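You operate a simulated robot arm through the tools that you are given. There is no shell and no other tool. Be economical: measure what you need, move in short steps, check, and stop when the job is done.

You run a simulated two-armed robot. Do the job below in one go: nothing can be reset, and whatever is moved stays where it is left.

TASK
Add one dose of honey to the tea in the paper cup, stand it in the sleeve and lid it.
Fine: switch the big doser on and leave it on; no other key; the sleeve on the counter.
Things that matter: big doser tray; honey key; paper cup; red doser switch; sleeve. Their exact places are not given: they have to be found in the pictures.

The check looks at the end state, three seconds after you hand in, the way a careful person would. Anything else that was tipped, shoved, dropped, spilled or broken makes it a failure. Lids that push on must go on centred and level and be pressed home; caps that screw on are set level and turned clockwise until they are tight.

THE ROBOT
Two 7-joint arms with two-finger parallel grippers on one trunk, on a base that drives. Base frame: it is fixed to the floor where the robot stands at the start and does not move with it; the origin is under the middle of the robot, x ahead of it, y to its left, z up; the surface under the hand at the start is at about z = 950. Lengths are in mm, angles in rad, forces in N, time in s.
The left shoulder is at the start at [80, 131, 947], the right one opposite. With the tool pointing down near the work surface each hand reaches from about 340 to 840 mm from the robot's upright axis, wherever it stands, measured 20 degrees to its own side. Places, roughly: big doser tray [700, -300, 1000]; honey key [700, -500, 1200]; red doser switch [800, -200, 1200]; sleeve [500, -200, 900]. Payload 1.57 kg a hand.
The tool frame of a hand sits at the grasp point between the pads (the TCP): z along the fingers, y along the line on which they close. The tips reach 30 mm beyond it. The gripper opens to 110 mm. The fingers are 24 mm wide and 12 mm thick; the gripper's body (48 by 112 mm) begins 78 mm behind the TCP.
Orientation is that of the tool frame in the base frame, as [roll, pitch, yaw] about the fixed x, y, z axes, in that order (R = Rz(yaw) Ry(pitch) Rx(roll)). With the fingers straight down and closing along the base's y, the tool's x points along the base's -x, its y along +y and its z along -z.

THE INTERFACE
- The arms move only by the tool servo_tool. It takes "left_series", "right_series" or both (then of equal length, played together; a hand with none holds still); each is a list of rows, each a list of 6 numbers: the shift along the tool's x, y, z in mm, then the turn, a rotation vector about the tool's x, y, z in rad. In form: [[dx, dy, dz, wx, wy, wz], ...]. A call has 1 to 10 rows; each row is the pose to reach, as a shift and turn from the pose commanded when the call began, along the tool's axes at that moment. "left_grip" and "right_grip" are, for a hand that has rows, the gripper command, from -1 (shut) to 1 (fully open), values between in proportion, set as the call begins (left out, the last holds). Each row takes 0.2 s and may step no farther than 50 mm and 0.15 rad from the row before; otherwise, or with a gripper value out of range, the whole call is refused. Where a pose cannot be reached the arm comes as near as it can. A force on the tool above 40 N (or 10 N above the force at the start of the call, whichever is more), or a blocked arm, ends the call early, and 0.2 s more pass. The fingers move at their own pace (about 108 mm/s each) and stop on an object; they squeeze with about 29 N. The grip force told is the motor's: it shows also when the fingers shut on nothing. Time passes only in rows, and 0.2 s behind the last, so rows that repeat a pose let the fingers close. The reply holds the time, the measured pose of the TCP, the force on the tool along the base axes, the opening and the grip force, in the units named above and with some noise, with the torque about the TCP (base axes, N m) and any sound that the robot's microphone picked up, and new pictures: "pictures" is both (left out), scene, wrist or none (wrist: the cameras of the hands that moved).
- Cameras (640 x 400 px; columns grow to the right, rows downward): "scene" is now at [-56.1, -34.4, 1429.7]; the picture's right is [-0.40, -0.92, 0.00], its down [-0.44, 0.19, -0.88] and it looks along [0.81, -0.35, -0.47] (base axes); focal length 264 px, centre (320, 200). "left" rides on the left gripper at [70, -16, -141] in its tool frame; the picture's right is [0.23, 0.97, 0.00], its down [-0.86, 0.20, -0.48] and it looks along [-0.47, 0.11, 0.88] (tool axes); focal length 222 px, centre (320, 200). "right" rides on the right gripper at [70, 16, -141] in its tool frame; the picture's right is [-0.23, 0.97, 0.00], its down [-0.86, -0.20, -0.48] and it looks along [-0.47, -0.11, 0.88] (tool axes); focal length 222 px, centre (320, 200).
- drive_base(legs): drives the robot by 1 to 6 legs, each [ahead, left, turn to the left] in mm, mm and rad, along the robot's own axes; the way and the turn of a leg run together, so that a leg with both is an arc; at most 1500 mm and 3.142 rad a leg. The arms and the cameras ride along, it lands a little off, and it stops where it bumps. It gives what a move gives, and a new picture of the scene camera.
- turn_head(pan, tilt): turns the head with the scene camera to pan (to the left, within 1.902 rad either way) and tilt (down, from -0.506 to 1.204), counted from straight ahead of the robot. It gives what a move gives, and a new picture of the scene camera.
- measure_at(camera, pixels): for up to 12 pixels [column, row] of the newest picture of that camera ("zoom" is the newest enlarged one), the place [x, y, z] in the base frame of the surface seen there, good to about 2 mm. No time passes.
- zoom(camera, box): a new picture of the part [left, top, right, bottom] of that camera's present view, enlarged. No time passes.
- close_job(): hands the job in; it is judged then, once.

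Work in short steps. Measure before you move; look again where a grasp or a placing could have gone wrong, and mend it. You have 80 turns and 260 pictures in all, those below and enlarged ones among them. Open the grippers and draw the arms clear of the work before you hand the job in, unless the task says otherwise; then end with one line.

The tools are called after "Request:" by a JSON object that holds its "name" and its "arguments". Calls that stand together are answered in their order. servo_tool: Moves the arms, as the interface text tells. Its arguments: {"type":"object","properties":{"left_series":{"type":"array"},"left_grip":{"type":"number"},"right_series":{"type":"array"},"right_grip":{"type":"number"},"pictures":{"type":"string","enum":["both","scene","wrist","none"]}},"required":[]} The other tools are called the same way: drive_base (legs) drives the base; turn_head (pan, tilt) turns the head that bears the scene camera; measure_at (camera, pixels) gives the place of the surface under pixels of a picture; zoom (camera, box) takes an enlarged picture of a part of a camera's view; close_job () hands the job in.

At the start:

```text
clock: 0.0
left_tool_pos: [510.2, -40.4, 1000.2]
left_tool_rot: [-3.14, -0.002, 3.142]
left_contact_force: [-0.4, 0.2, -0.1]
left_moment: [0.0, 0.04, -0.04]
left_gripper_width: 109.8
left_grip_force: 0.0
right_tool_pos: [427.8, -557.4, 999.7]
right_tool_rot: [3.14, -0.001, 3.141]
right_contact_force: [0.8, -0.3, 0.3]
right_moment: [0.02, -0.01, -0.02]
right_gripper_width: 110.0
right_grip_force: 0.0
robot x, y, heading: [1.7, 0.6, 0.003]
head pan, tilt: [-0.407, 0.494]
```

scene: 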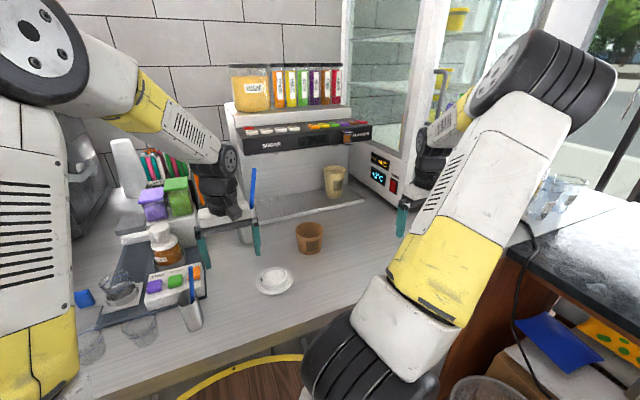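
right: 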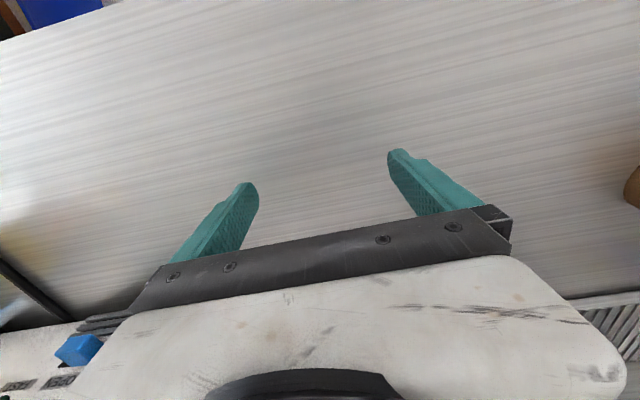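
left: 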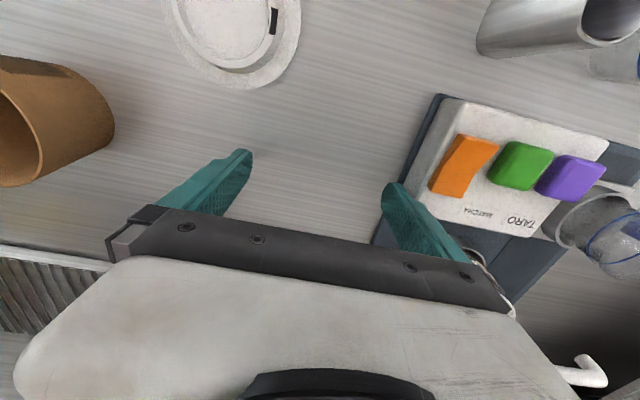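

The scene shows the big doser around (290,130) with coloured keys, the cup on the tray at (335,180), the sleeve at (310,237) and the lid at (273,280). I zoom in on the doser and on the cup, sleeve and lid.

Request:
{"name": "zoom", "arguments": {"camera": "scene", "box": [220, 50, 420, 175]}}

Request:
{"name": "zoom", "arguments": {"camera": "scene", "box": [230, 150, 430, 300]}}

Request:
{"name": "measure_at", "arguments": {"camera": "scene", "pixels": [[335, 168], [335, 190], [309, 228], [309, 245], [273, 280], [250, 135], [348, 137], [393, 185], [285, 210], [330, 280], [250, 129], [335, 126]]}}

```text
3.20 times, centred on (320, 112) of scene
```

zoom: 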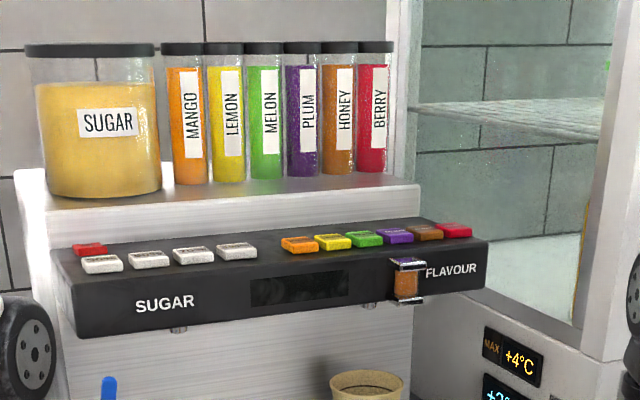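

```text
2.67 times, centred on (330, 225) of scene
```

zoom: 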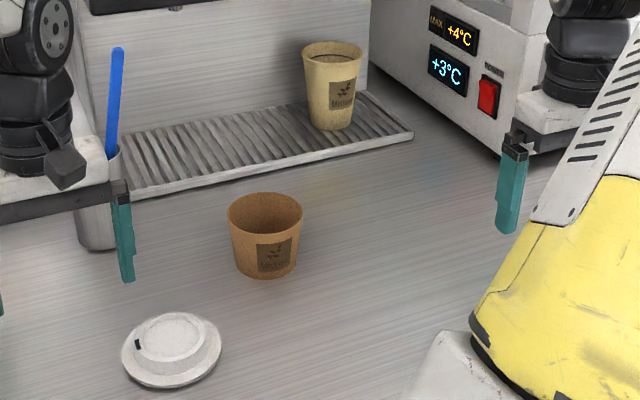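

```text
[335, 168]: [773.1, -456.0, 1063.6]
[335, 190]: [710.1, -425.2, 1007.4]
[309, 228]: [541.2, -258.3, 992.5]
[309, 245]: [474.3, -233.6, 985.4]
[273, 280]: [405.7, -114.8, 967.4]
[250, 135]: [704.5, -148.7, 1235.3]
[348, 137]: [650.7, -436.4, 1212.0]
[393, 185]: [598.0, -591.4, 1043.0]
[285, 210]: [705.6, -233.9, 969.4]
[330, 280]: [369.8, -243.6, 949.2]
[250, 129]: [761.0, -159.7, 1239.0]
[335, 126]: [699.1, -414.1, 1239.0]
```

The red doser switch is the small key at about (248,127), honey is the brown key at (353,122), and nozzles hang at (275,153) and (335,145). I take a tighter zoom of both and measure.

Request:
{"name": "zoom", "arguments": {"camera": "scene", "box": [300, 110, 380, 160]}}

Request:
{"name": "measure_at", "arguments": {"camera": "zoom", "pixels": [[423, 98], [400, 100], [490, 92], [330, 110], [280, 282], [425, 200], [425, 150], [520, 120], [600, 180]]}}

Request:
{"name": "measure_at", "arguments": {"camera": "scene", "pixels": [[248, 128], [246, 127], [250, 128], [252, 132], [276, 153], [240, 140], [335, 145], [240, 130], [266, 130], [353, 122], [325, 169], [344, 171]]}}

Request:
{"name": "zoom", "arguments": {"camera": "scene", "box": [232, 110, 312, 160]}}

```text
8.00 times, centred on (340, 135) of scene
```

zoom: 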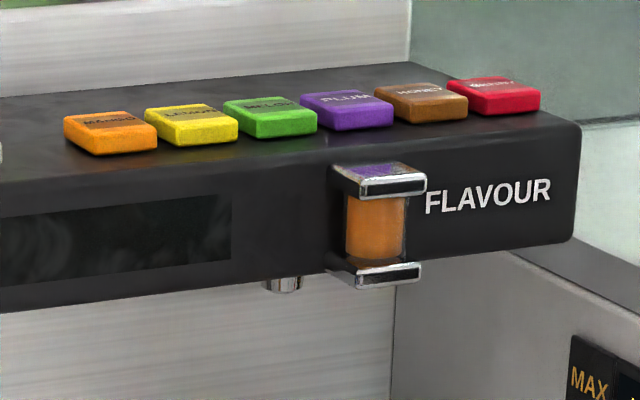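

```text
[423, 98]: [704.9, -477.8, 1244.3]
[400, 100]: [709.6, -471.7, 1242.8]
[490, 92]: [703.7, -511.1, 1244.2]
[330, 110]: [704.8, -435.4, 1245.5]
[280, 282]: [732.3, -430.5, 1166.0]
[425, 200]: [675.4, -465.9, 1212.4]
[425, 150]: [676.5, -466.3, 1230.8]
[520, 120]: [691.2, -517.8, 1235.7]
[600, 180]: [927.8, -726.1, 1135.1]
```

```text
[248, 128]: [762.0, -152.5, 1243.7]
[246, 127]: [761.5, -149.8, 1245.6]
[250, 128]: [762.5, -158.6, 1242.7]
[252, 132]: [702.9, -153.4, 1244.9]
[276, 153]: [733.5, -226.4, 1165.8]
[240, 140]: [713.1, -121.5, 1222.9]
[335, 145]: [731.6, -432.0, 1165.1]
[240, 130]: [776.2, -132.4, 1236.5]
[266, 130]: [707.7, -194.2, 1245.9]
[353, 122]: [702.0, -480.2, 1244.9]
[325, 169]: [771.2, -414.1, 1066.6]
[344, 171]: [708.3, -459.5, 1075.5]
```

```text
8.00 times, centred on (272, 135) of scene
```

zoom: 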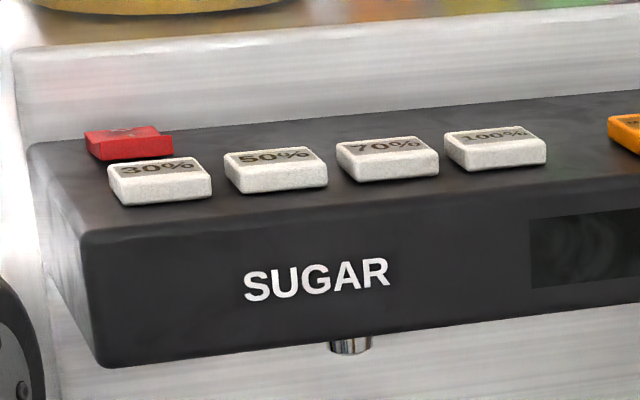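

I look closer at the red switch to learn its shape, and measure the step and jars behind it.

Request:
{"name": "zoom", "arguments": {"camera": "scene", "box": [236, 120, 268, 140]}}

Request:
{"name": "measure_at", "arguments": {"camera": "zoom", "pixels": [[160, 140], [280, 145], [200, 170], [200, 210], [280, 190], [380, 130], [370, 185], [300, 70]]}}

Request:
{"name": "measure_at", "arguments": {"camera": "scene", "pixels": [[250, 118], [250, 114], [250, 104], [300, 112], [235, 111], [250, 80], [345, 108], [345, 112]]}}

```text
16.00 times, centred on (252, 130) of scene
```

zoom: 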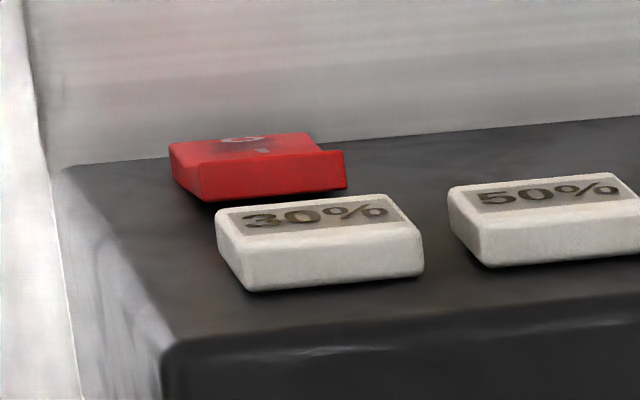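

```text
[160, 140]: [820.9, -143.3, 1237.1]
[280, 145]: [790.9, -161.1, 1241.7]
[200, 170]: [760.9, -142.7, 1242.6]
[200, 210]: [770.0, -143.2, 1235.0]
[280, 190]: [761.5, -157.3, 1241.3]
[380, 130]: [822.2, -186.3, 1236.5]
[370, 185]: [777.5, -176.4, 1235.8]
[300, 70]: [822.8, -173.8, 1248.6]
```

```text
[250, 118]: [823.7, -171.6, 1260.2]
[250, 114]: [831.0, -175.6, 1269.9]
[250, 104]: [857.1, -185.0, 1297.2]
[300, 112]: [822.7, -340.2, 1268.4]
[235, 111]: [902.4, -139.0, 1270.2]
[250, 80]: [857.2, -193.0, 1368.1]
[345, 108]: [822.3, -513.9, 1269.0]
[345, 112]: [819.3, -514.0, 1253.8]
```

The red rocker is V-shaped. Its back half (marked O) is down and its front half, at x≈761–776, is raised, so I press the front half at about (760,-158). I close the left gripper and raise the left hand clear first.

Request:
{"name": "servo_tool", "arguments": {"left_series": [[0, 0, -50, 0, 0, 0], [0, 0, -100, 0, 0, 0], [0, 0, -150, 0, 0, 0], [0, 0, -200, 0, 0, 0], [0, 0, -250, 0, 0, 0], [0, 0, -300, 0, 0, 0], [0, 0, -340, 0, 0, 0], [-40, -20, -350, 0, 0, 0], [-80, -40, -350, 0, 0, 0], [-120, -60, -350, 0, 0, 0]], "left_grip": -1, "pictures": "scene"}}

```text
clock: 2.2
left_tool_pos: [578.3, -73.2, 1340.0]
left_tool_rot: [-3.139, 0.005, 3.141]
left_contact_force: [-0.6, -0.1, 0.3]
left_moment: [0.01, 0.03, 0.02]
left_gripper_width: 0.1
left_grip_force: 21.7
left hand out of reach, approached as far as the arm can: row 9, 10
right_tool_pos: [428.6, -558.2, 998.9]
right_tool_rot: [-3.141, 0.0, 3.142]
right_contact_force: [-0.5, 0.8, -0.5]
right_moment: [-0.02, 0.02, 0.02]
right_gripper_width: 110.1
right_grip_force: 0.1
robot x, y, heading: [1.1, -1.2, -0.002]
head pan, tilt: [-0.407, 0.494]
```

scene: 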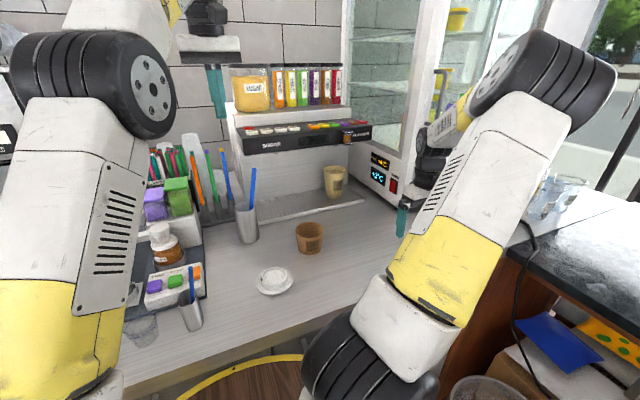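

A vertical tool cannot reach that high, so I tilt the left fingers forward about 0.8 rad, keeping clear of the doser.

Request:
{"name": "servo_tool", "arguments": {"left_series": [[10, 0, 0, 0, -0.14, 0], [10, 0, 0, 0, -0.28, 0], [10, 0, 0, 0, -0.42, 0], [10, -10, 0, 0, -0.56, 0], [10, -20, 0, 0, -0.7, 0], [10, -30, 0, 0, -0.8, 0], [10, -30, 0, 0, -0.8, 0]], "pictures": "both"}}

```text
clock: 3.8
left_tool_pos: [568.0, -100.4, 1340.6]
left_tool_rot: [-3.14, 0.802, 3.141]
left_contact_force: [-0.4, -0.7, -0.4]
left_moment: [-0.02, -0.03, 0.03]
left_gripper_width: 0.0
left_grip_force: 21.2
right_tool_pos: [429.2, -557.5, 999.2]
right_tool_rot: [3.142, 0.001, 3.142]
right_contact_force: [-0.8, 0.2, 0.4]
right_moment: [0.01, -0.01, -0.03]
right_gripper_width: 109.8
right_grip_force: 0.0
robot x, y, heading: [0.9, -2.9, 0.004]
head pan, tilt: [-0.407, 0.494]
```

scene: 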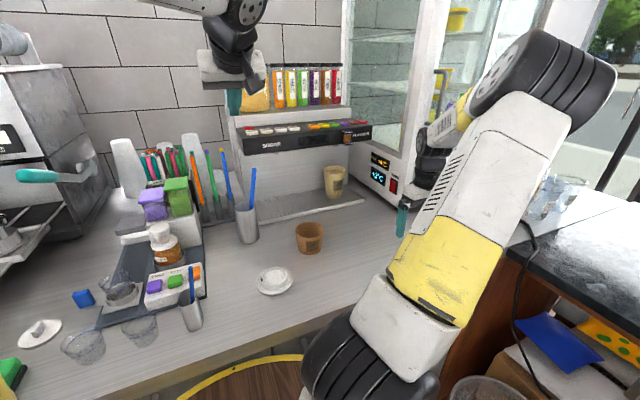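
left: 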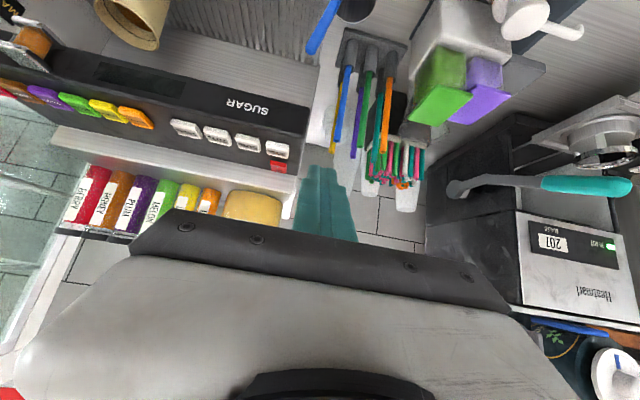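

The hand is tilted and free. I advance so the tip hovers about 25 mm over the front half of the red rocker.

Request:
{"name": "servo_tool", "arguments": {"left_series": [[-20, -12, 32, 0, 0, 0], [-40, -23, 64, 0, 0, 0], [-59, -35, 96, 0, 0, 0], [-79, -46, 128, 0, 0, 0], [-98, -57, 160, 0, 0, 0], [-98, -57, 160, 0, 0, 0]], "pictures": "both"}}

Request:
{"name": "zoom", "arguments": {"camera": "left", "box": [220, 80, 420, 205]}}

Request:
{"name": "zoom", "arguments": {"camera": "scene", "box": [220, 90, 300, 140]}}

```text
clock: 5.2
left_tool_pos: [751.4, -156.6, 1298.8]
left_tool_rot: [-3.14, 0.799, -3.141]
left_contact_force: [-0.5, 0.5, -0.3]
left_moment: [-0.03, 0.0, 0.02]
left_gripper_width: 0.0
left_grip_force: 21.5
right_tool_pos: [428.7, -557.6, 1000.0]
right_tool_rot: [3.142, 0.001, 3.141]
right_contact_force: [-0.2, -0.1, 0.5]
right_moment: [0.01, 0.03, 0.02]
right_gripper_width: 110.0
right_grip_force: 0.0
robot x, y, heading: [1.4, -1.2, 0.0]
head pan, tilt: [-0.407, 0.494]
```

scene: 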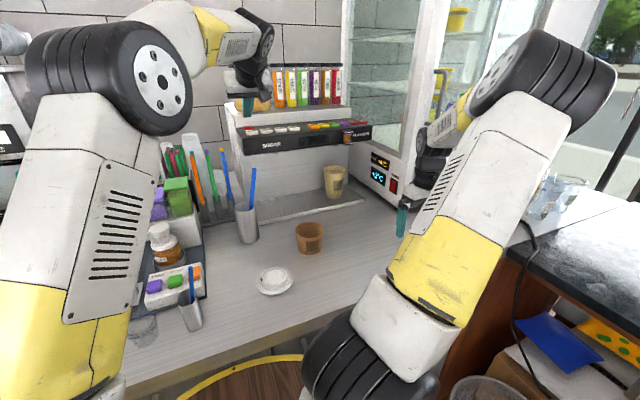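
left: 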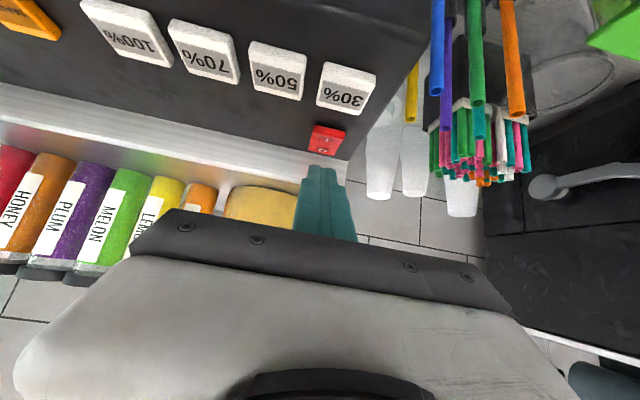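

```text
3.20 times, centred on (320, 142) of left
```

zoom: 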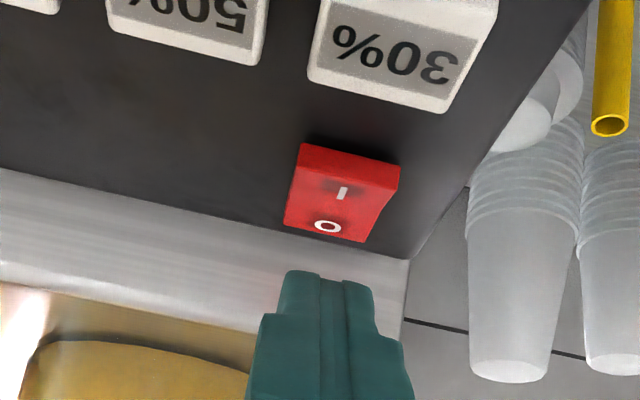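

```text
8.00 times, centred on (260, 115) of scene
```

zoom: 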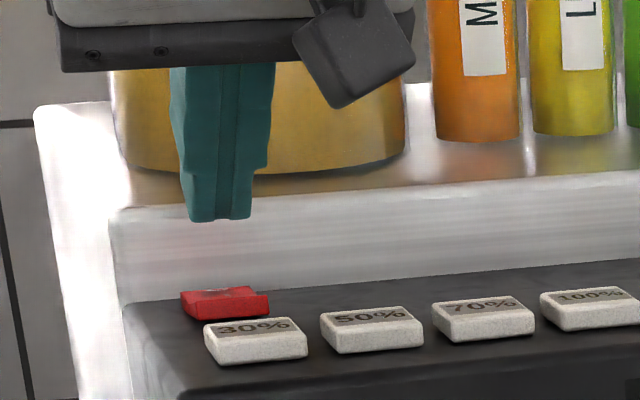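

The "I" is on the front half, which is raised, so the plan holds. I measure the rocker and the fingertip.

Request:
{"name": "measure_at", "arguments": {"camera": "left", "pixels": [[327, 139], [329, 133], [322, 151], [330, 128], [315, 130], [344, 137], [318, 168], [322, 168]]}}

Request:
{"name": "measure_at", "arguments": {"camera": "zoom", "pixels": [[205, 215], [235, 215], [215, 200]]}}

```text
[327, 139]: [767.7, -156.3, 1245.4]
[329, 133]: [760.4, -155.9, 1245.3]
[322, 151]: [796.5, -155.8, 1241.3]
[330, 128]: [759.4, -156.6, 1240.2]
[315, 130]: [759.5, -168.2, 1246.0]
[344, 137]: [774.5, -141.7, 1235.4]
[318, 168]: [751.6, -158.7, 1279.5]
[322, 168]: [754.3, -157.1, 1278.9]
```

```text
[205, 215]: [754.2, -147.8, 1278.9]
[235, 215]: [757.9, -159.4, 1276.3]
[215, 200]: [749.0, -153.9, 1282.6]
```

The tip's lower edge is at about (757,-156,1275) and the raised half at (766,-156,1245). I press down on it in small rows.

Request:
{"name": "servo_tool", "arguments": {"left_series": [[8.8, 0, 19.6, 0, 0, 0], [14.5, 0, 25.2, 0, 0, 0], [17.4, 0, 28, 0, 0, 0], [20.3, 0, 30.7, 0, 0, 0]], "pictures": "wrist"}}

Request:
{"name": "zoom", "arguments": {"camera": "scene", "box": [220, 90, 380, 190]}}

```text
clock: 6.4
left_tool_pos: [758.4, -158.6, 1272.9]
left_tool_rot: [-3.131, 0.817, -3.137]
left_contact_force: [-2.6, -0.8, 4.5]
left_moment: [-0.01, 0.04, -0.02]
left_gripper_width: 0.0
left_grip_force: 20.8
right_tool_pos: [427.5, -556.5, 1000.0]
right_tool_rot: [-3.14, 0.0, -3.141]
right_contact_force: [0.1, 0.8, -0.6]
right_moment: [0.01, -0.03, -0.02]
right_gripper_width: 109.9
right_grip_force: 0.1
robot x, y, heading: [-2.1, 5.6, -0.005]
head pan, tilt: [-0.407, 0.494]
stopped in row 4 (left hand): the force on the tool passed its limit at 42 N (the readings are from after the stop); the commanded pose is now the measured one
```

left: 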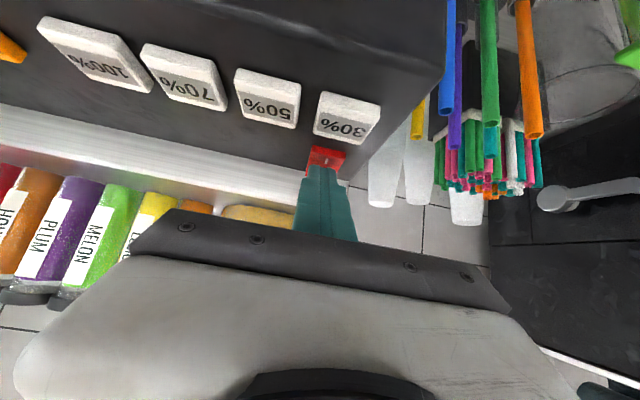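

```text
4.00 times, centred on (300, 140) of scene
```

zoom: 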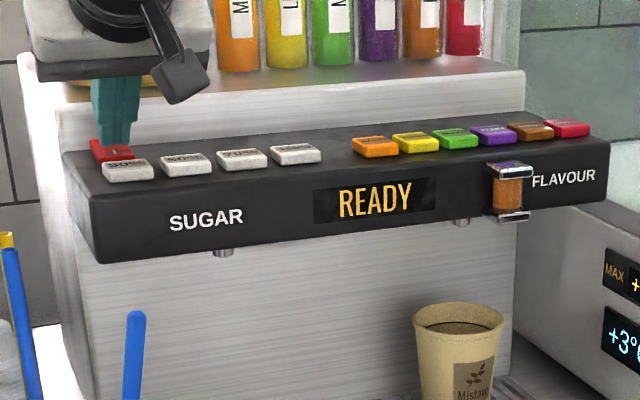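

The display reads READY, so the doser is on. I lift the left hand off and back it away, while the right hand closes, rises and tilts ready for the honey key.

Request:
{"name": "servo_tool", "arguments": {"left_series": [[-18, 0, -17, 0, 0, 0], [-36, 0, -35, 0, 0, 0], [-11, 5, -61, 0, 0, 0], [14, 10, -87, 0, 0, 0], [39, 25, -113, 0, 0, 0], [64, 50, -138, 0, 0, 0], [89, 75, -164, 0, 0, 0], [114, 90, -190, 0, 0, 0], [114, 90, -190, 0, 0, 0]], "right_series": [[0, 7, -38, 0, -0.1, 0], [0, 14, -76, 0, -0.2, 0], [0, 21, -114, 0, -0.3, 0], [0, 28, -152, 0, -0.4, 0], [0, 35, -190, 0, -0.5, 0], [0, 42, -228, 0, -0.6, 0], [0, 49, -266, 0, -0.7, 0], [0, 56, -304, 0, -0.8, 0], [0, 60, -320, 0, -0.8, 0]], "right_grip": -1, "pictures": "both"}}

```text
clock: 8.4
left_tool_pos: [541.4, -65.9, 1317.7]
left_tool_rot: [-3.132, 0.816, -3.136]
left_contact_force: [-0.6, -0.2, 0.1]
left_moment: [0.03, 0.02, -0.02]
left_gripper_width: 0.0
left_grip_force: 21.8
right_tool_pos: [427.0, -499.6, 1319.5]
right_tool_rot: [-3.141, 0.802, 3.14]
right_contact_force: [-0.3, 0.1, 0.5]
right_moment: [0.01, 0.02, 0.01]
right_gripper_width: 0.0
right_grip_force: 21.3
robot x, y, heading: [-0.8, 3.1, 0.004]
head pan, tilt: [-0.407, 0.494]
```

scene: 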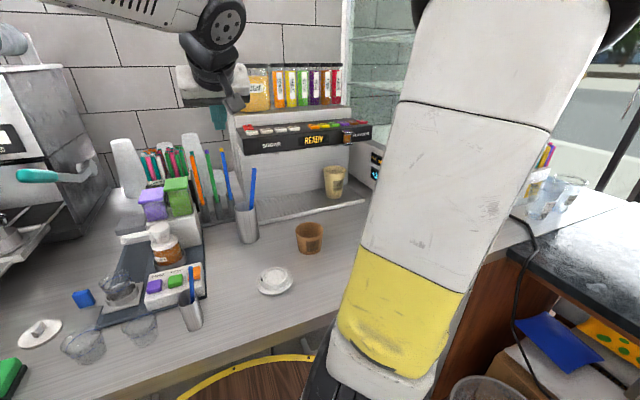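
right: 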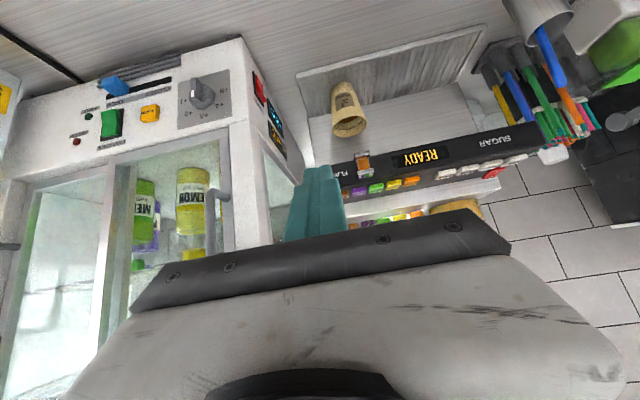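
left: 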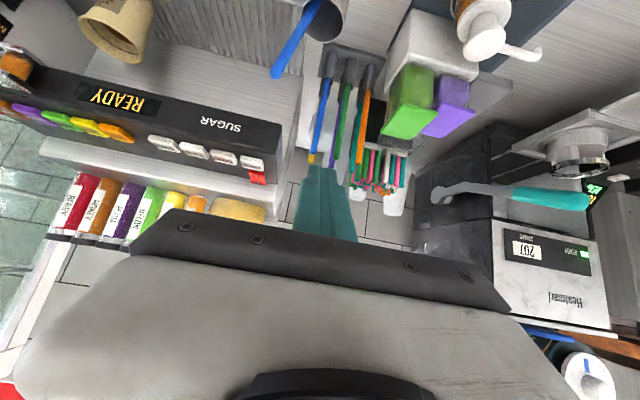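

The honey key is near (360,192) in the right view, just past the fingers, and the fridge is at the left. I check the fridge's near edge for clearance.

Request:
{"name": "measure_at", "arguments": {"camera": "right", "pixels": [[242, 50], [238, 110], [255, 180], [265, 100], [290, 170], [270, 225], [218, 200], [340, 110], [360, 160]]}}

Request:
{"name": "zoom", "arguments": {"camera": "right", "box": [240, 100, 440, 225]}}

```text
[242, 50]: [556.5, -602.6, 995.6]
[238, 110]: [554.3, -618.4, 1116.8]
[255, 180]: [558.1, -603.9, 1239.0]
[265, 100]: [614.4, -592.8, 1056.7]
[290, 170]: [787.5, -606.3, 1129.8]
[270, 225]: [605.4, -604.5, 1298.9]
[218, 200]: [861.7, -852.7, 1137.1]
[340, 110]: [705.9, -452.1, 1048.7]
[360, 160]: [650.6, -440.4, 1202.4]
```

```text
3.20 times, centred on (340, 162) of right
```

zoom: 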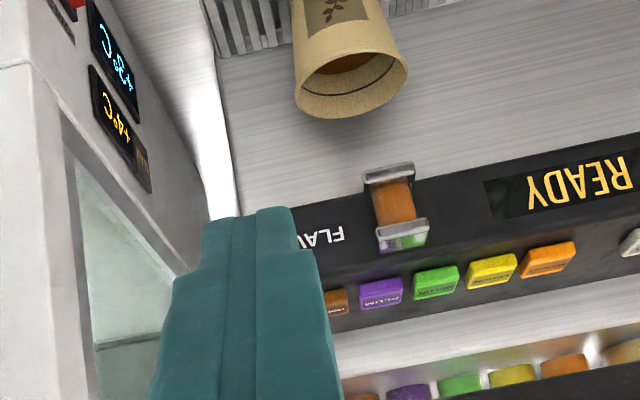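

The fridge side is at y≈-604, which leaves about 70 mm. I advance the right hand to hover over the honey key at (702,-478).

Request:
{"name": "servo_tool", "arguments": {"right_series": [[-28, 4, 34, 0, 0, 0], [-57, 8, 68, 0, 0, 0], [-85, 11, 102, 0, 0, 0], [-113, 15, 136, 0, 0, 0], [-142, 19, 170, 0, 0, 0], [-170, 22, 204, 0, 0, 0], [-170, 22, 204, 0, 0, 0]], "pictures": "both"}}

Request:
{"name": "zoom", "arguments": {"camera": "right", "box": [220, 80, 420, 205]}}

Request:
{"name": "zoom", "arguments": {"camera": "scene", "box": [300, 85, 380, 135]}}

```text
clock: 10.0
left_tool_pos: [541.9, -66.6, 1316.6]
left_tool_rot: [-3.132, 0.813, -3.137]
left_contact_force: [-0.1, 0.1, -0.6]
left_moment: [0.03, 0.0, -0.01]
left_gripper_width: 0.0
left_grip_force: 20.7
right_tool_pos: [695.5, -476.7, 1301.8]
right_tool_rot: [3.141, 0.799, 3.141]
right_contact_force: [0.0, -0.4, 0.2]
right_moment: [-0.03, 0.06, 0.02]
right_gripper_width: 0.1
right_grip_force: 21.1
robot x, y, heading: [0.2, -2.0, -0.003]
head pan, tilt: [-0.407, 0.494]
```

scene: 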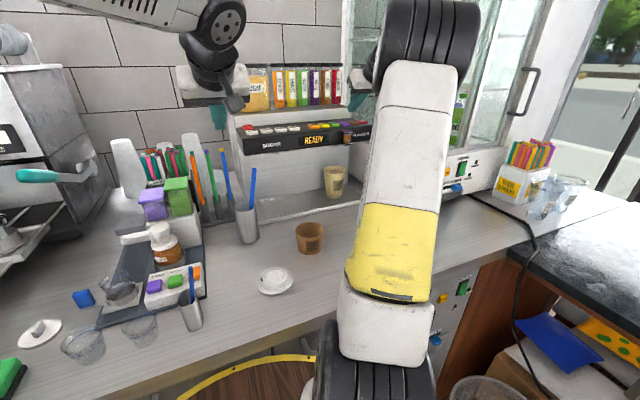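
right: 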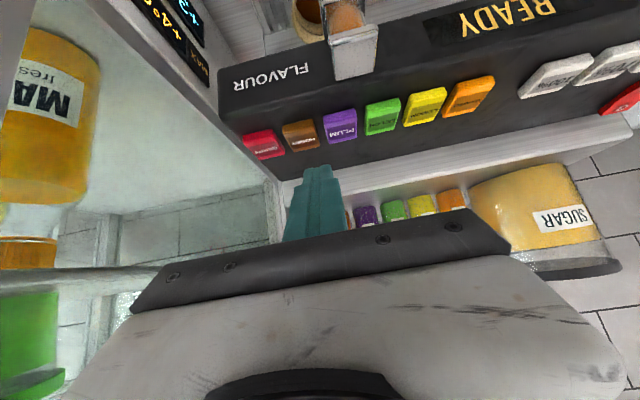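

```text
3.20 times, centred on (320, 142) of right
```

zoom: 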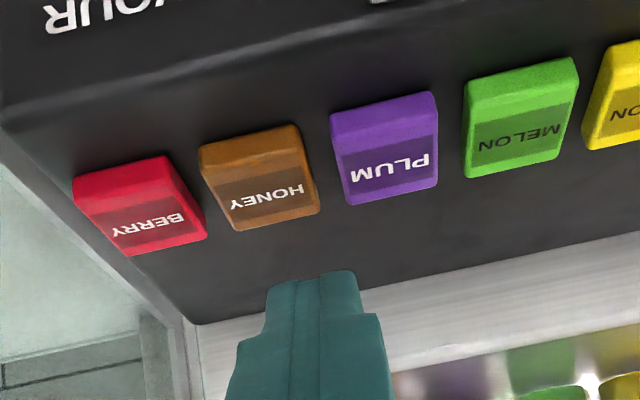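

```text
8.00 times, centred on (340, 110) of scene
```

zoom: 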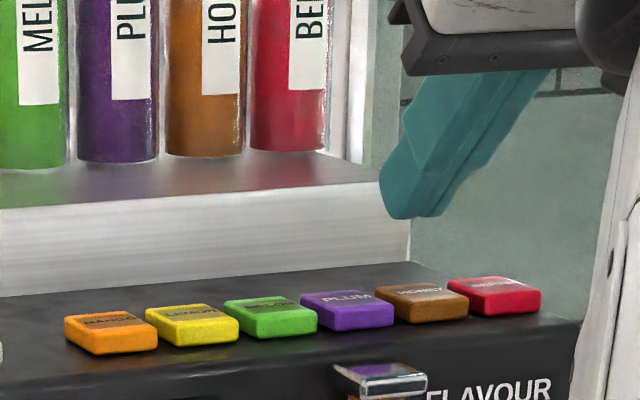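

Tip and keys are both visible. I measure the honey key and its neighbours, and the tip.

Request:
{"name": "measure_at", "arguments": {"camera": "right", "pixels": [[303, 141], [300, 133], [306, 147], [293, 142], [315, 138], [265, 146], [342, 130], [313, 170], [322, 170]]}}

Request:
{"name": "measure_at", "arguments": {"camera": "zoom", "pixels": [[400, 213], [430, 212], [425, 290], [385, 190]]}}

```text
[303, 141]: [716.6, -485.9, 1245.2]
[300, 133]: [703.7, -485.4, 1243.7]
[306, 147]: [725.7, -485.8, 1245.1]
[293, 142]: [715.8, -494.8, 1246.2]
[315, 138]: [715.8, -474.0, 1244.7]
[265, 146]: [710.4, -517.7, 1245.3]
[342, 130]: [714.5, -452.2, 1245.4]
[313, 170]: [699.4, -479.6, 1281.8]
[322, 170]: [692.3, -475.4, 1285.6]
```

```text
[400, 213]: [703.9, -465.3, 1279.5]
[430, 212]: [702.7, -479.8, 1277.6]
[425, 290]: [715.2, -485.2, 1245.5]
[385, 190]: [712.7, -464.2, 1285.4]
```

The honey key's centre is (715,-485,1245). The tip needs +9 mm in x and -8.5 mm in y, then I press straight down once and lift off.

Request:
{"name": "servo_tool", "arguments": {"right_series": [[0.9, -8.5, 13.5, 0, 0, 0], [8.1, -8.5, 20.4, 0, 0, 0], [13.1, -8.5, 25.3, 0, 0, 0], [15.9, -8.5, 28.1, 0, 0, 0], [18.1, -8.5, 30.2, 0, 0, 0], [0.9, -8.5, 13.5, 0, 0, 0]], "pictures": "wrist"}}

Request:
{"name": "zoom", "arguments": {"camera": "scene", "box": [220, 100, 380, 200]}}

```text
clock: 11.4
left_tool_pos: [542.2, -66.6, 1317.9]
left_tool_rot: [-3.134, 0.813, -3.137]
left_contact_force: [0.4, -0.1, 0.3]
left_moment: [0.02, 0.01, 0.01]
left_gripper_width: 0.0
left_grip_force: 20.7
right_tool_pos: [701.6, -482.1, 1289.1]
right_tool_rot: [3.14, 0.798, 3.14]
right_contact_force: [-0.4, 0.1, 0.0]
right_moment: [0.01, 0.04, 0.02]
right_gripper_width: 0.0
right_grip_force: 22.3
robot x, y, heading: [-0.3, 1.1, -0.004]
head pan, tilt: [-0.407, 0.494]
heard: click
```

right: 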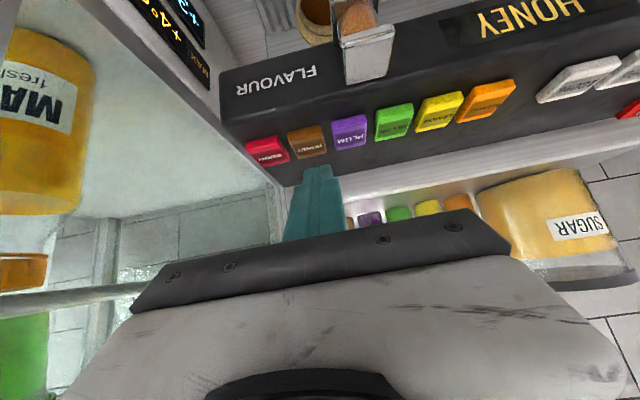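

```text
4.00 times, centred on (300, 150) of scene
```

zoom: 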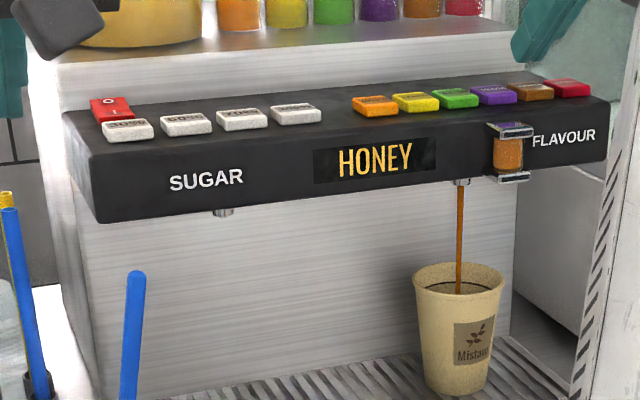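

The display shows HONEY and a honey stream runs into the cup. I back the right hand off the doser while it pours.

Request:
{"name": "servo_tool", "arguments": {"right_series": [[-14, 0, -14, 0, 0, 0], [16, 7, -45, 0, 0, 0], [46, 14, -76, 0, 0, 0], [76, 21, -107, 0, 0, 0], [106, 28, -138, 0, 0, 0], [136, 35, -169, 0, 0, 0], [167, 40, -200, 0, 0, 0], [167, 40, -200, 0, -0.13, 0], [167, 40, -200, 0, -0.25, 0]], "pictures": "scene"}}

Request:
{"name": "zoom", "arguments": {"camera": "scene", "box": [220, 100, 380, 200]}}

```text
clock: 13.4
left_tool_pos: [542.2, -66.0, 1318.6]
left_tool_rot: [-3.13, 0.813, -3.137]
left_contact_force: [0.0, 0.4, 0.2]
left_moment: [0.02, 0.03, -0.06]
left_gripper_width: 0.0
left_grip_force: 20.7
right_tool_pos: [441.2, -440.9, 1309.3]
right_tool_rot: [3.141, 1.049, 3.141]
right_contact_force: [0.9, 0.0, 0.0]
right_moment: [0.01, -0.01, 0.01]
right_gripper_width: 0.1
right_grip_force: 21.3
robot x, y, heading: [-3.4, -0.3, -0.003]
head pan, tilt: [-0.407, 0.494]
```

scene: 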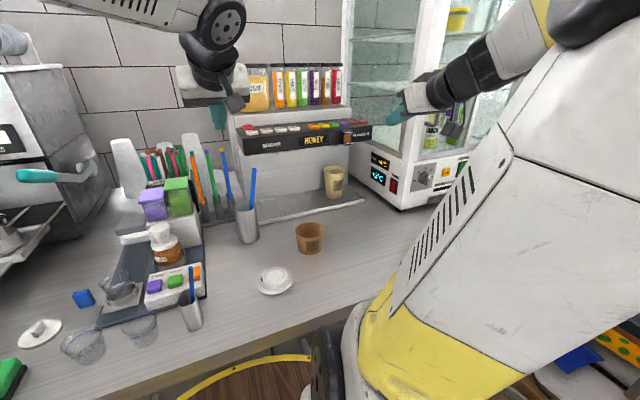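

```text
4.00 times, centred on (300, 150) of scene
```

zoom: 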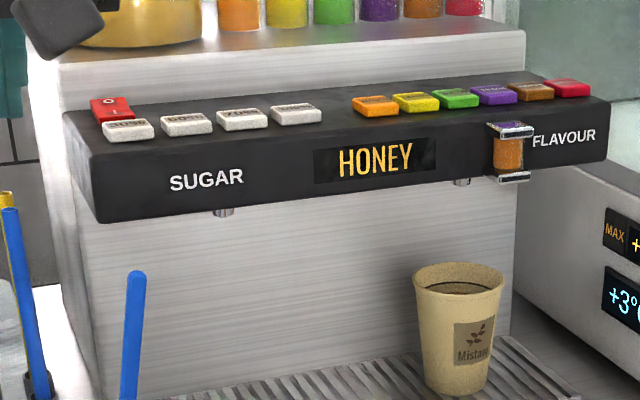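

The stream has stopped: one dose is in. Now I measure the cup, sleeve and lid closely.

Request:
{"name": "zoom", "arguments": {"camera": "scene", "box": [304, 155, 368, 205]}}

Request:
{"name": "measure_at", "arguments": {"camera": "zoom", "pixels": [[190, 160], [405, 160], [300, 185], [300, 118], [300, 350], [235, 400], [370, 430], [300, 150]]}}

Request:
{"name": "zoom", "arguments": {"camera": "scene", "box": [250, 215, 346, 300]}}

```text
8.00 times, centred on (336, 180) of scene
```

zoom: 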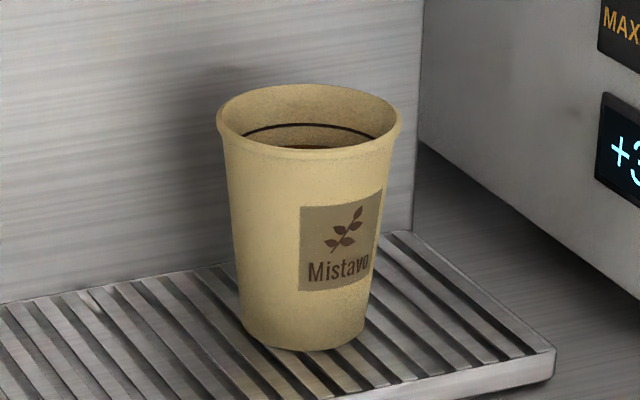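

```text
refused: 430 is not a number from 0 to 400
```

```text
4.71 times, centred on (298, 258) of scene
```

zoom: 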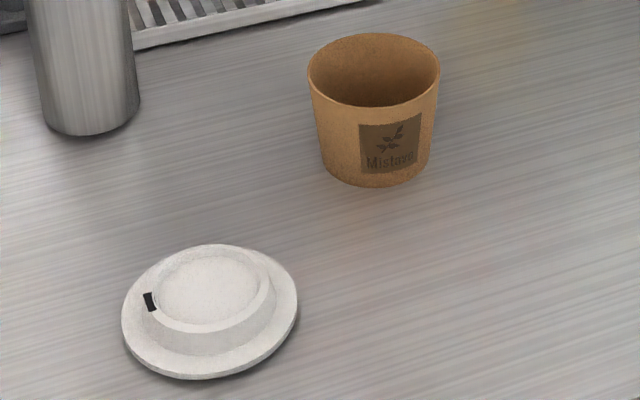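

I measure the sleeve and lid in this zoom, and the cup in the scene picture (rim around (336,171), base around (335,196)).

Request:
{"name": "measure_at", "arguments": {"camera": "zoom", "pixels": [[311, 72], [437, 68], [374, 36], [374, 104], [374, 180], [330, 160], [210, 247], [206, 376], [124, 315], [296, 300], [205, 285], [210, 350]]}}

Request:
{"name": "measure_at", "arguments": {"camera": "scene", "pixels": [[323.5, 171], [346.5, 171], [335, 173.5], [335, 166.3], [335, 197], [327, 196], [346, 194], [340, 195], [335, 172], [332, 180], [375, 193]]}}

```text
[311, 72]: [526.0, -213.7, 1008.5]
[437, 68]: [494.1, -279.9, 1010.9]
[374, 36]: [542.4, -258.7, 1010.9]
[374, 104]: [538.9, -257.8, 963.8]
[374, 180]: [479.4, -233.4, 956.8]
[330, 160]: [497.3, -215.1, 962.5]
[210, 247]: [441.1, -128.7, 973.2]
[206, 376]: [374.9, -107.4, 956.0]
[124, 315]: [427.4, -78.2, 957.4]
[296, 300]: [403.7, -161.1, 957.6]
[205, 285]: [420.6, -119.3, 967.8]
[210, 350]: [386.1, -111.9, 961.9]
```

```text
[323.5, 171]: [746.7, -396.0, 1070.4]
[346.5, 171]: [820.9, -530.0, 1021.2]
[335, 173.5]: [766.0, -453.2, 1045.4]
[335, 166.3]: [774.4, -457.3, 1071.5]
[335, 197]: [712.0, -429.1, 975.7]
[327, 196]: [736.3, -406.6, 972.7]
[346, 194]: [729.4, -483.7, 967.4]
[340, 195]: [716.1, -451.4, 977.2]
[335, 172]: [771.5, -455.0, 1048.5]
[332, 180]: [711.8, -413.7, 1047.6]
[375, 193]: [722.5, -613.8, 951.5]
```

Cup: centre ≈(738,-437), base z≈967, rim z≈1073. Sleeve: centre ≈(510,-247), top z≈1010. I'll grip the cup high (about 88 mm above its base) with near-horizontal fingers, so first I open the right gripper and lower it in front of the tray at tilt 1.2.

Request:
{"name": "servo_tool", "arguments": {"right_series": [[30, 1, 32, 0, -0.05, 0], [60, 2, 65, 0, -0.1, 0], [90, 3, 97, 0, -0.15, 0], [120, 3, 129, 0, -0.15, 0], [150, 4, 162, 0, -0.15, 0], [179, 4, 194, 0, -0.15, 0], [179, 4, 194, 0, -0.15, 0]], "right_grip": 1, "pictures": "both"}}

```text
clock: 15.0
left_tool_pos: [542.8, -66.6, 1317.3]
left_tool_rot: [-3.133, 0.814, -3.136]
left_contact_force: [0.3, 0.4, -0.3]
left_moment: [-0.03, 0.0, 0.0]
left_gripper_width: 0.1
left_grip_force: 21.6
right_tool_pos: [523.9, -437.4, 1057.5]
right_tool_rot: [-3.142, 1.201, 3.141]
right_contact_force: [0.3, 0.4, -1.1]
right_moment: [0.04, 0.03, -0.01]
right_gripper_width: 109.8
right_grip_force: 0.1
robot x, y, heading: [-1.0, -0.6, 0.0]
head pan, tilt: [-0.407, 0.494]
```

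scene: 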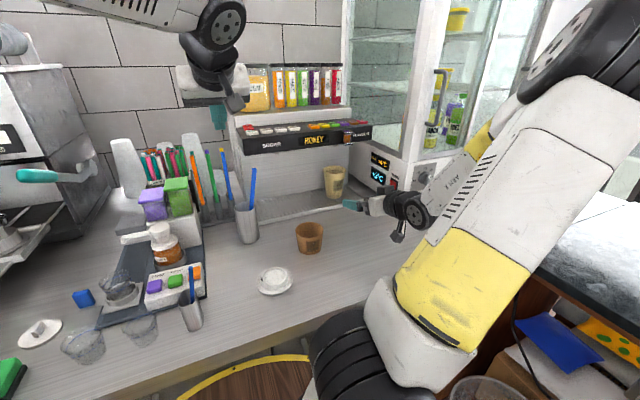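
right: 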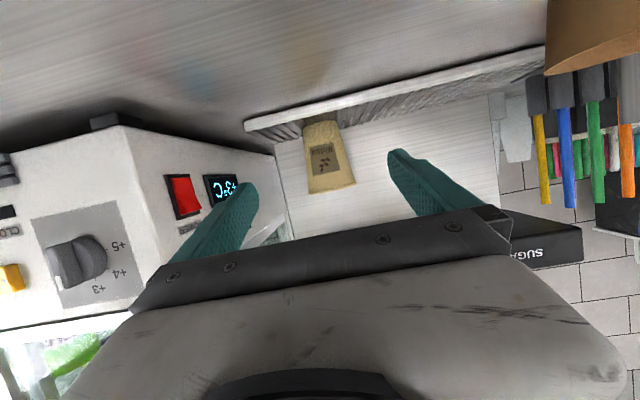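

The cup is ahead between the fingers, at (328,165) in the right view. I measure its sides for centring.

Request:
{"name": "measure_at", "arguments": {"camera": "right", "pixels": [[311, 192], [330, 190], [353, 184], [310, 175], [346, 165], [306, 125], [320, 122], [336, 118], [330, 180]]}}

Request:
{"name": "zoom", "arguments": {"camera": "right", "box": [270, 95, 400, 205]}}

```text
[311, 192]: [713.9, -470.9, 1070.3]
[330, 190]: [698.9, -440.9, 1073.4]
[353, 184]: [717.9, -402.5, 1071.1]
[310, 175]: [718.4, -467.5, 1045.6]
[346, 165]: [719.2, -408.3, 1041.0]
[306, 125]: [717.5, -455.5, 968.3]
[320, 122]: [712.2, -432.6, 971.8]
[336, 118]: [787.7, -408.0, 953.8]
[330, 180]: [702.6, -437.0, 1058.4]
```

```text
3.64 times, centred on (335, 150) of right
```

zoom: 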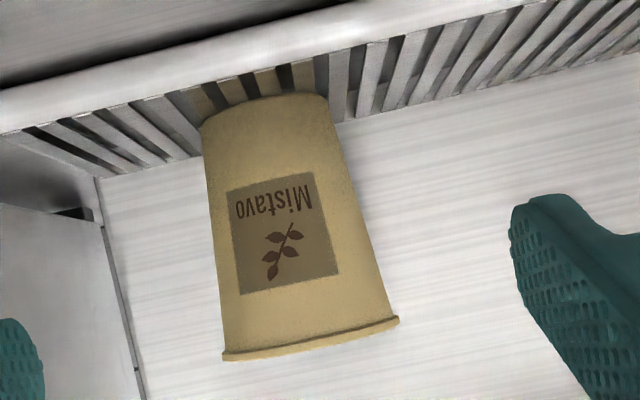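

Cup axis is about (738,-437.5), rim z≈1074. The hand is centred in y, so I slide straight forward with the fingers either side of the cup.

Request:
{"name": "servo_tool", "arguments": {"right_series": [[-15, 0, 40, 0, 0, 0], [-30, 0, 80, 0, 0, 0], [-45, 0, 120, 0, 0, 0], [-60, 0, 160, 0, 0, 0], [-70, 0, 185, 0, 0, 0], [-75.2, 0, 199, 0, 0, 0], [-75.2, 0, 199, 0, 0, 0]], "pictures": "both"}}

Request:
{"name": "zoom", "arguments": {"camera": "scene", "box": [290, 130, 418, 210]}}

```text
clock: 16.6
left_tool_pos: [541.7, -65.0, 1317.4]
left_tool_rot: [-3.132, 0.814, -3.135]
left_contact_force: [-0.1, -0.5, -0.1]
left_moment: [0.0, 0.0, 0.01]
left_gripper_width: 0.0
left_grip_force: 20.8
right_tool_pos: [733.0, -438.0, 1056.1]
right_tool_rot: [3.129, 1.199, 3.137]
right_contact_force: [0.5, -0.5, 0.5]
right_moment: [-0.01, 0.0, 0.01]
right_gripper_width: 109.9
right_grip_force: 0.0
robot x, y, heading: [0.5, -1.6, -0.002]
head pan, tilt: [-0.407, 0.494]
```

scene: 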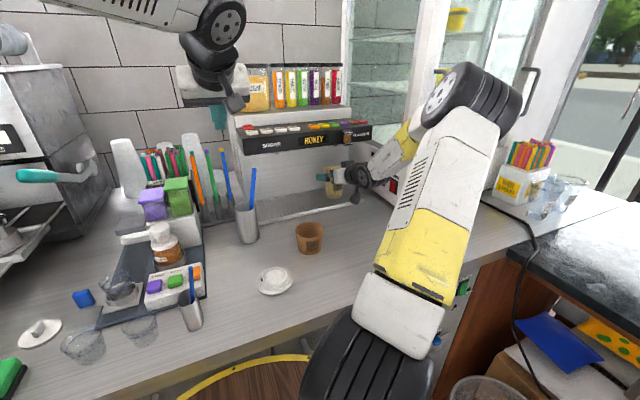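
right: 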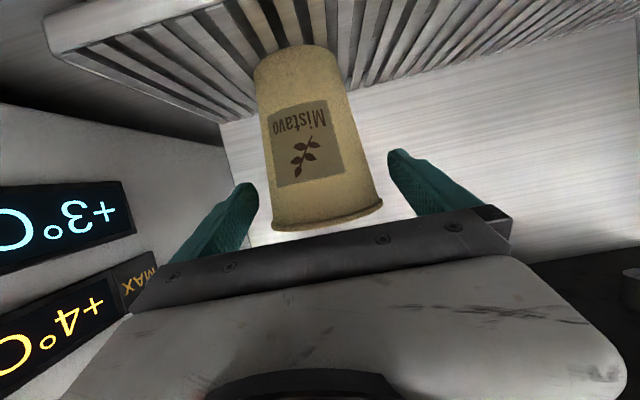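

```text
5.00 times, centred on (354, 170) of scene
```

zoom: 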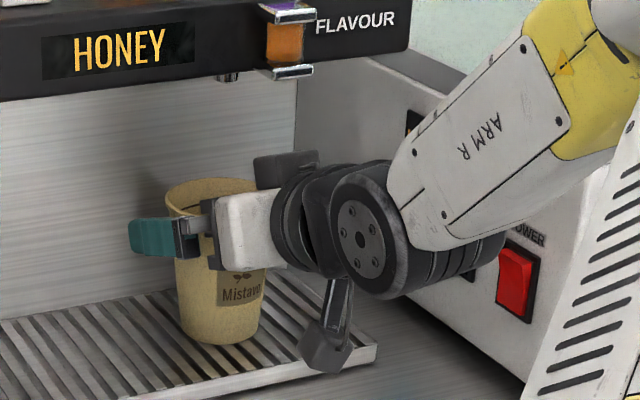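

The fingers straddle the cup below its rim. I close gently to a command of about 74 mm and check the grip force.

Request:
{"name": "servo_tool", "arguments": {"right_series": [[0, 0, 0, 0, 0, 0], [0, 0, 0, 0, 0, 0], [0, 0, 0, 0, 0, 0]], "right_grip": 0.34, "pictures": "wrist"}}

```text
clock: 17.4
left_tool_pos: [542.1, -66.0, 1317.8]
left_tool_rot: [-3.133, 0.815, -3.137]
left_contact_force: [-0.3, 0.2, 0.2]
left_moment: [0.01, 0.0, 0.0]
left_gripper_width: 0.1
left_grip_force: 21.2
right_tool_pos: [734.0, -438.7, 1056.3]
right_tool_rot: [3.128, 1.198, 3.135]
right_contact_force: [0.7, 0.7, 0.0]
right_moment: [0.04, -0.04, 0.02]
right_gripper_width: 77.8
right_grip_force: 29.3
robot x, y, heading: [4.0, 0.1, -0.0]
head pan, tilt: [-0.407, 0.494]
```

right: 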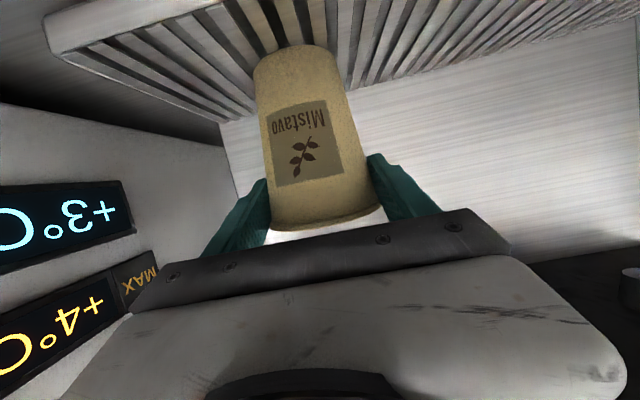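

The cup is held (77.8 mm, 29 N). I lift it 18 mm and draw it slowly straight back out from under the doser.

Request:
{"name": "servo_tool", "arguments": {"right_series": [[-8, 0, -3, 0, 0, 0], [-17, 0, -6.5, 0, 0, 0], [-12, 0, -19, 0, 0, 0], [-3, 0, -42, 0, 0, 0], [8, 0, -70, 0, 0, 0], [19, 0, -98, 0, 0, 0], [30, 0, -126, 0, 0, 0], [41, 0, -154, 0, 0, 0], [48, 0, -172, 0, 0, 0], [50, 0, -178, 0, 0, 0]], "pictures": "both"}}

```text
clock: 19.6
left_tool_pos: [541.9, -65.3, 1318.2]
left_tool_rot: [-3.132, 0.812, -3.137]
left_contact_force: [0.4, 0.6, -0.5]
left_moment: [0.01, 0.01, -0.02]
left_gripper_width: 0.0
left_grip_force: 21.9
right_tool_pos: [549.8, -438.7, 1072.8]
right_tool_rot: [3.141, 1.199, 3.141]
right_contact_force: [-0.5, -0.2, -2.9]
right_moment: [-0.02, 0.05, 0.0]
right_gripper_width: 77.6
right_grip_force: 29.5
robot x, y, heading: [-2.0, -3.9, -0.002]
head pan, tilt: [-0.407, 0.494]
```

scene: 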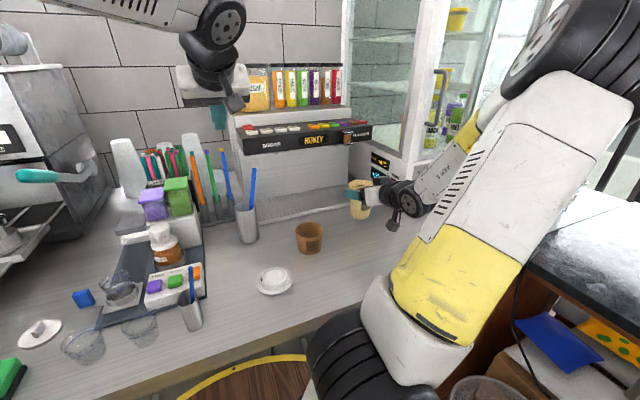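
right: 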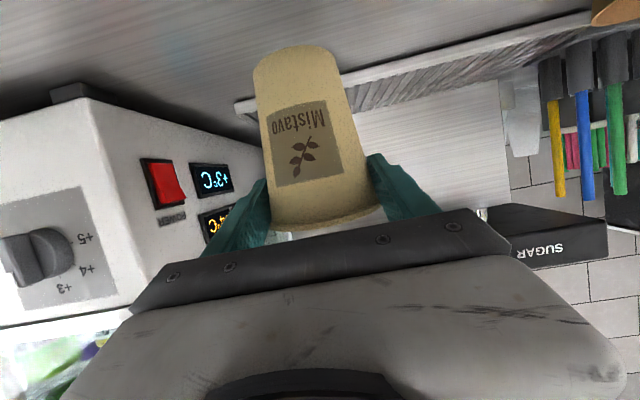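

The cup is out and level. I raise it 75 mm, then swing it left over the sleeve while turning the hand 0.6 rad left about the vertical.

Request:
{"name": "servo_tool", "arguments": {"right_series": [[-23, 0, -9, 0, 0, 0], [-46, 0, -18, 0, 0, 0], [-69.9, 0, -27.2, 0, 0, 0], [-67.7, 27, -32.9, -0.08, 0, -0.031], [-65.4, 54, -38.6, -0.16, 0, -0.062], [-63.2, 81, -44.3, -0.24, 0, -0.093], [-61, 108, -50, -0.319, 0, -0.124], [-58.7, 135, -55.8, -0.399, 0, -0.155], [-56.5, 162, -61.5, -0.479, 0, -0.186], [-54.3, 189, -67.2, -0.559, 0, -0.217]], "pictures": "both"}}

```text
clock: 21.8
left_tool_pos: [542.9, -66.9, 1318.2]
left_tool_rot: [-3.132, 0.814, -3.137]
left_contact_force: [-0.4, -0.9, 0.1]
left_moment: [0.04, -0.01, 0.0]
left_gripper_width: 0.1
left_grip_force: 21.6
right_tool_pos: [505.4, -250.7, 1146.6]
right_tool_rot: [-3.141, 1.2, -2.541]
right_contact_force: [0.8, 0.3, -2.3]
right_moment: [0.0, 0.03, 0.02]
right_gripper_width: 77.6
right_grip_force: 29.6
robot x, y, heading: [1.9, -2.5, 0.002]
head pan, tilt: [-0.407, 0.494]
```

scene: 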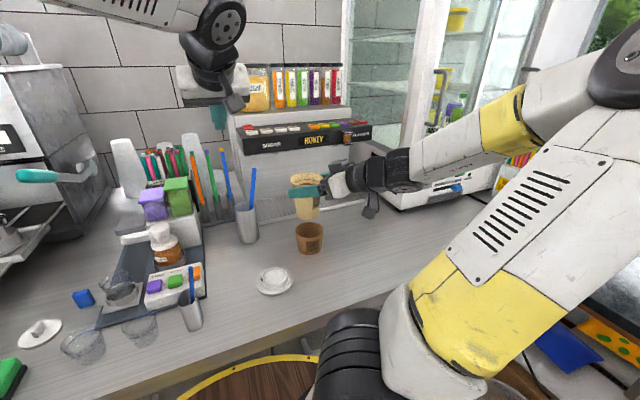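
right: 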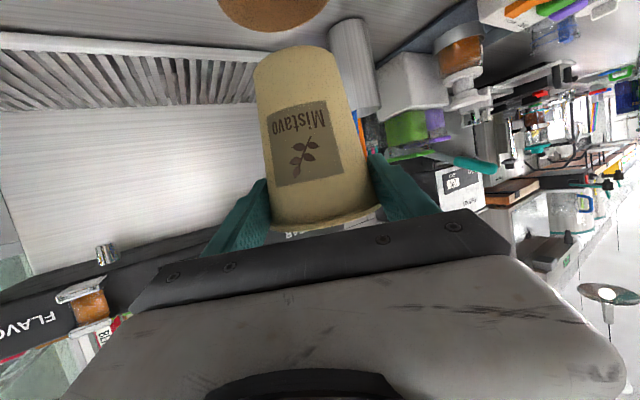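

The cup hangs over the sleeve. I zoom in and measure the cup's base and the sleeve's rim to align the axes.

Request:
{"name": "zoom", "arguments": {"camera": "scene", "box": [256, 165, 368, 260]}}

Request:
{"name": "zoom", "arguments": {"camera": "right", "box": [200, 0, 400, 125]}}

```text
4.21 times, centred on (312, 212) of scene
```

zoom: 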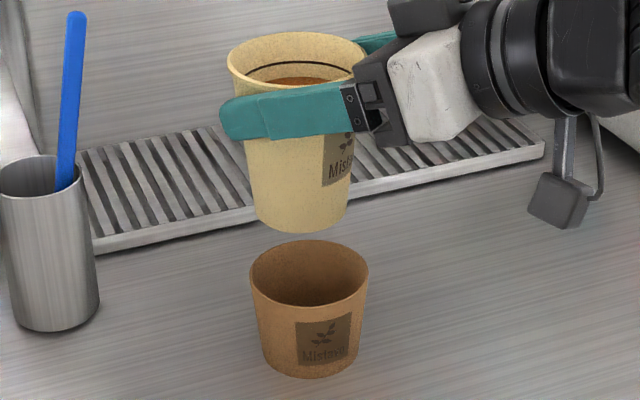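

```text
3.20 times, centred on (300, 62) of right
```

zoom: 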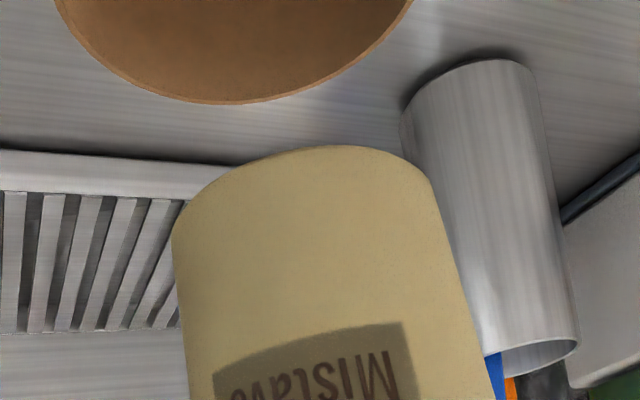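

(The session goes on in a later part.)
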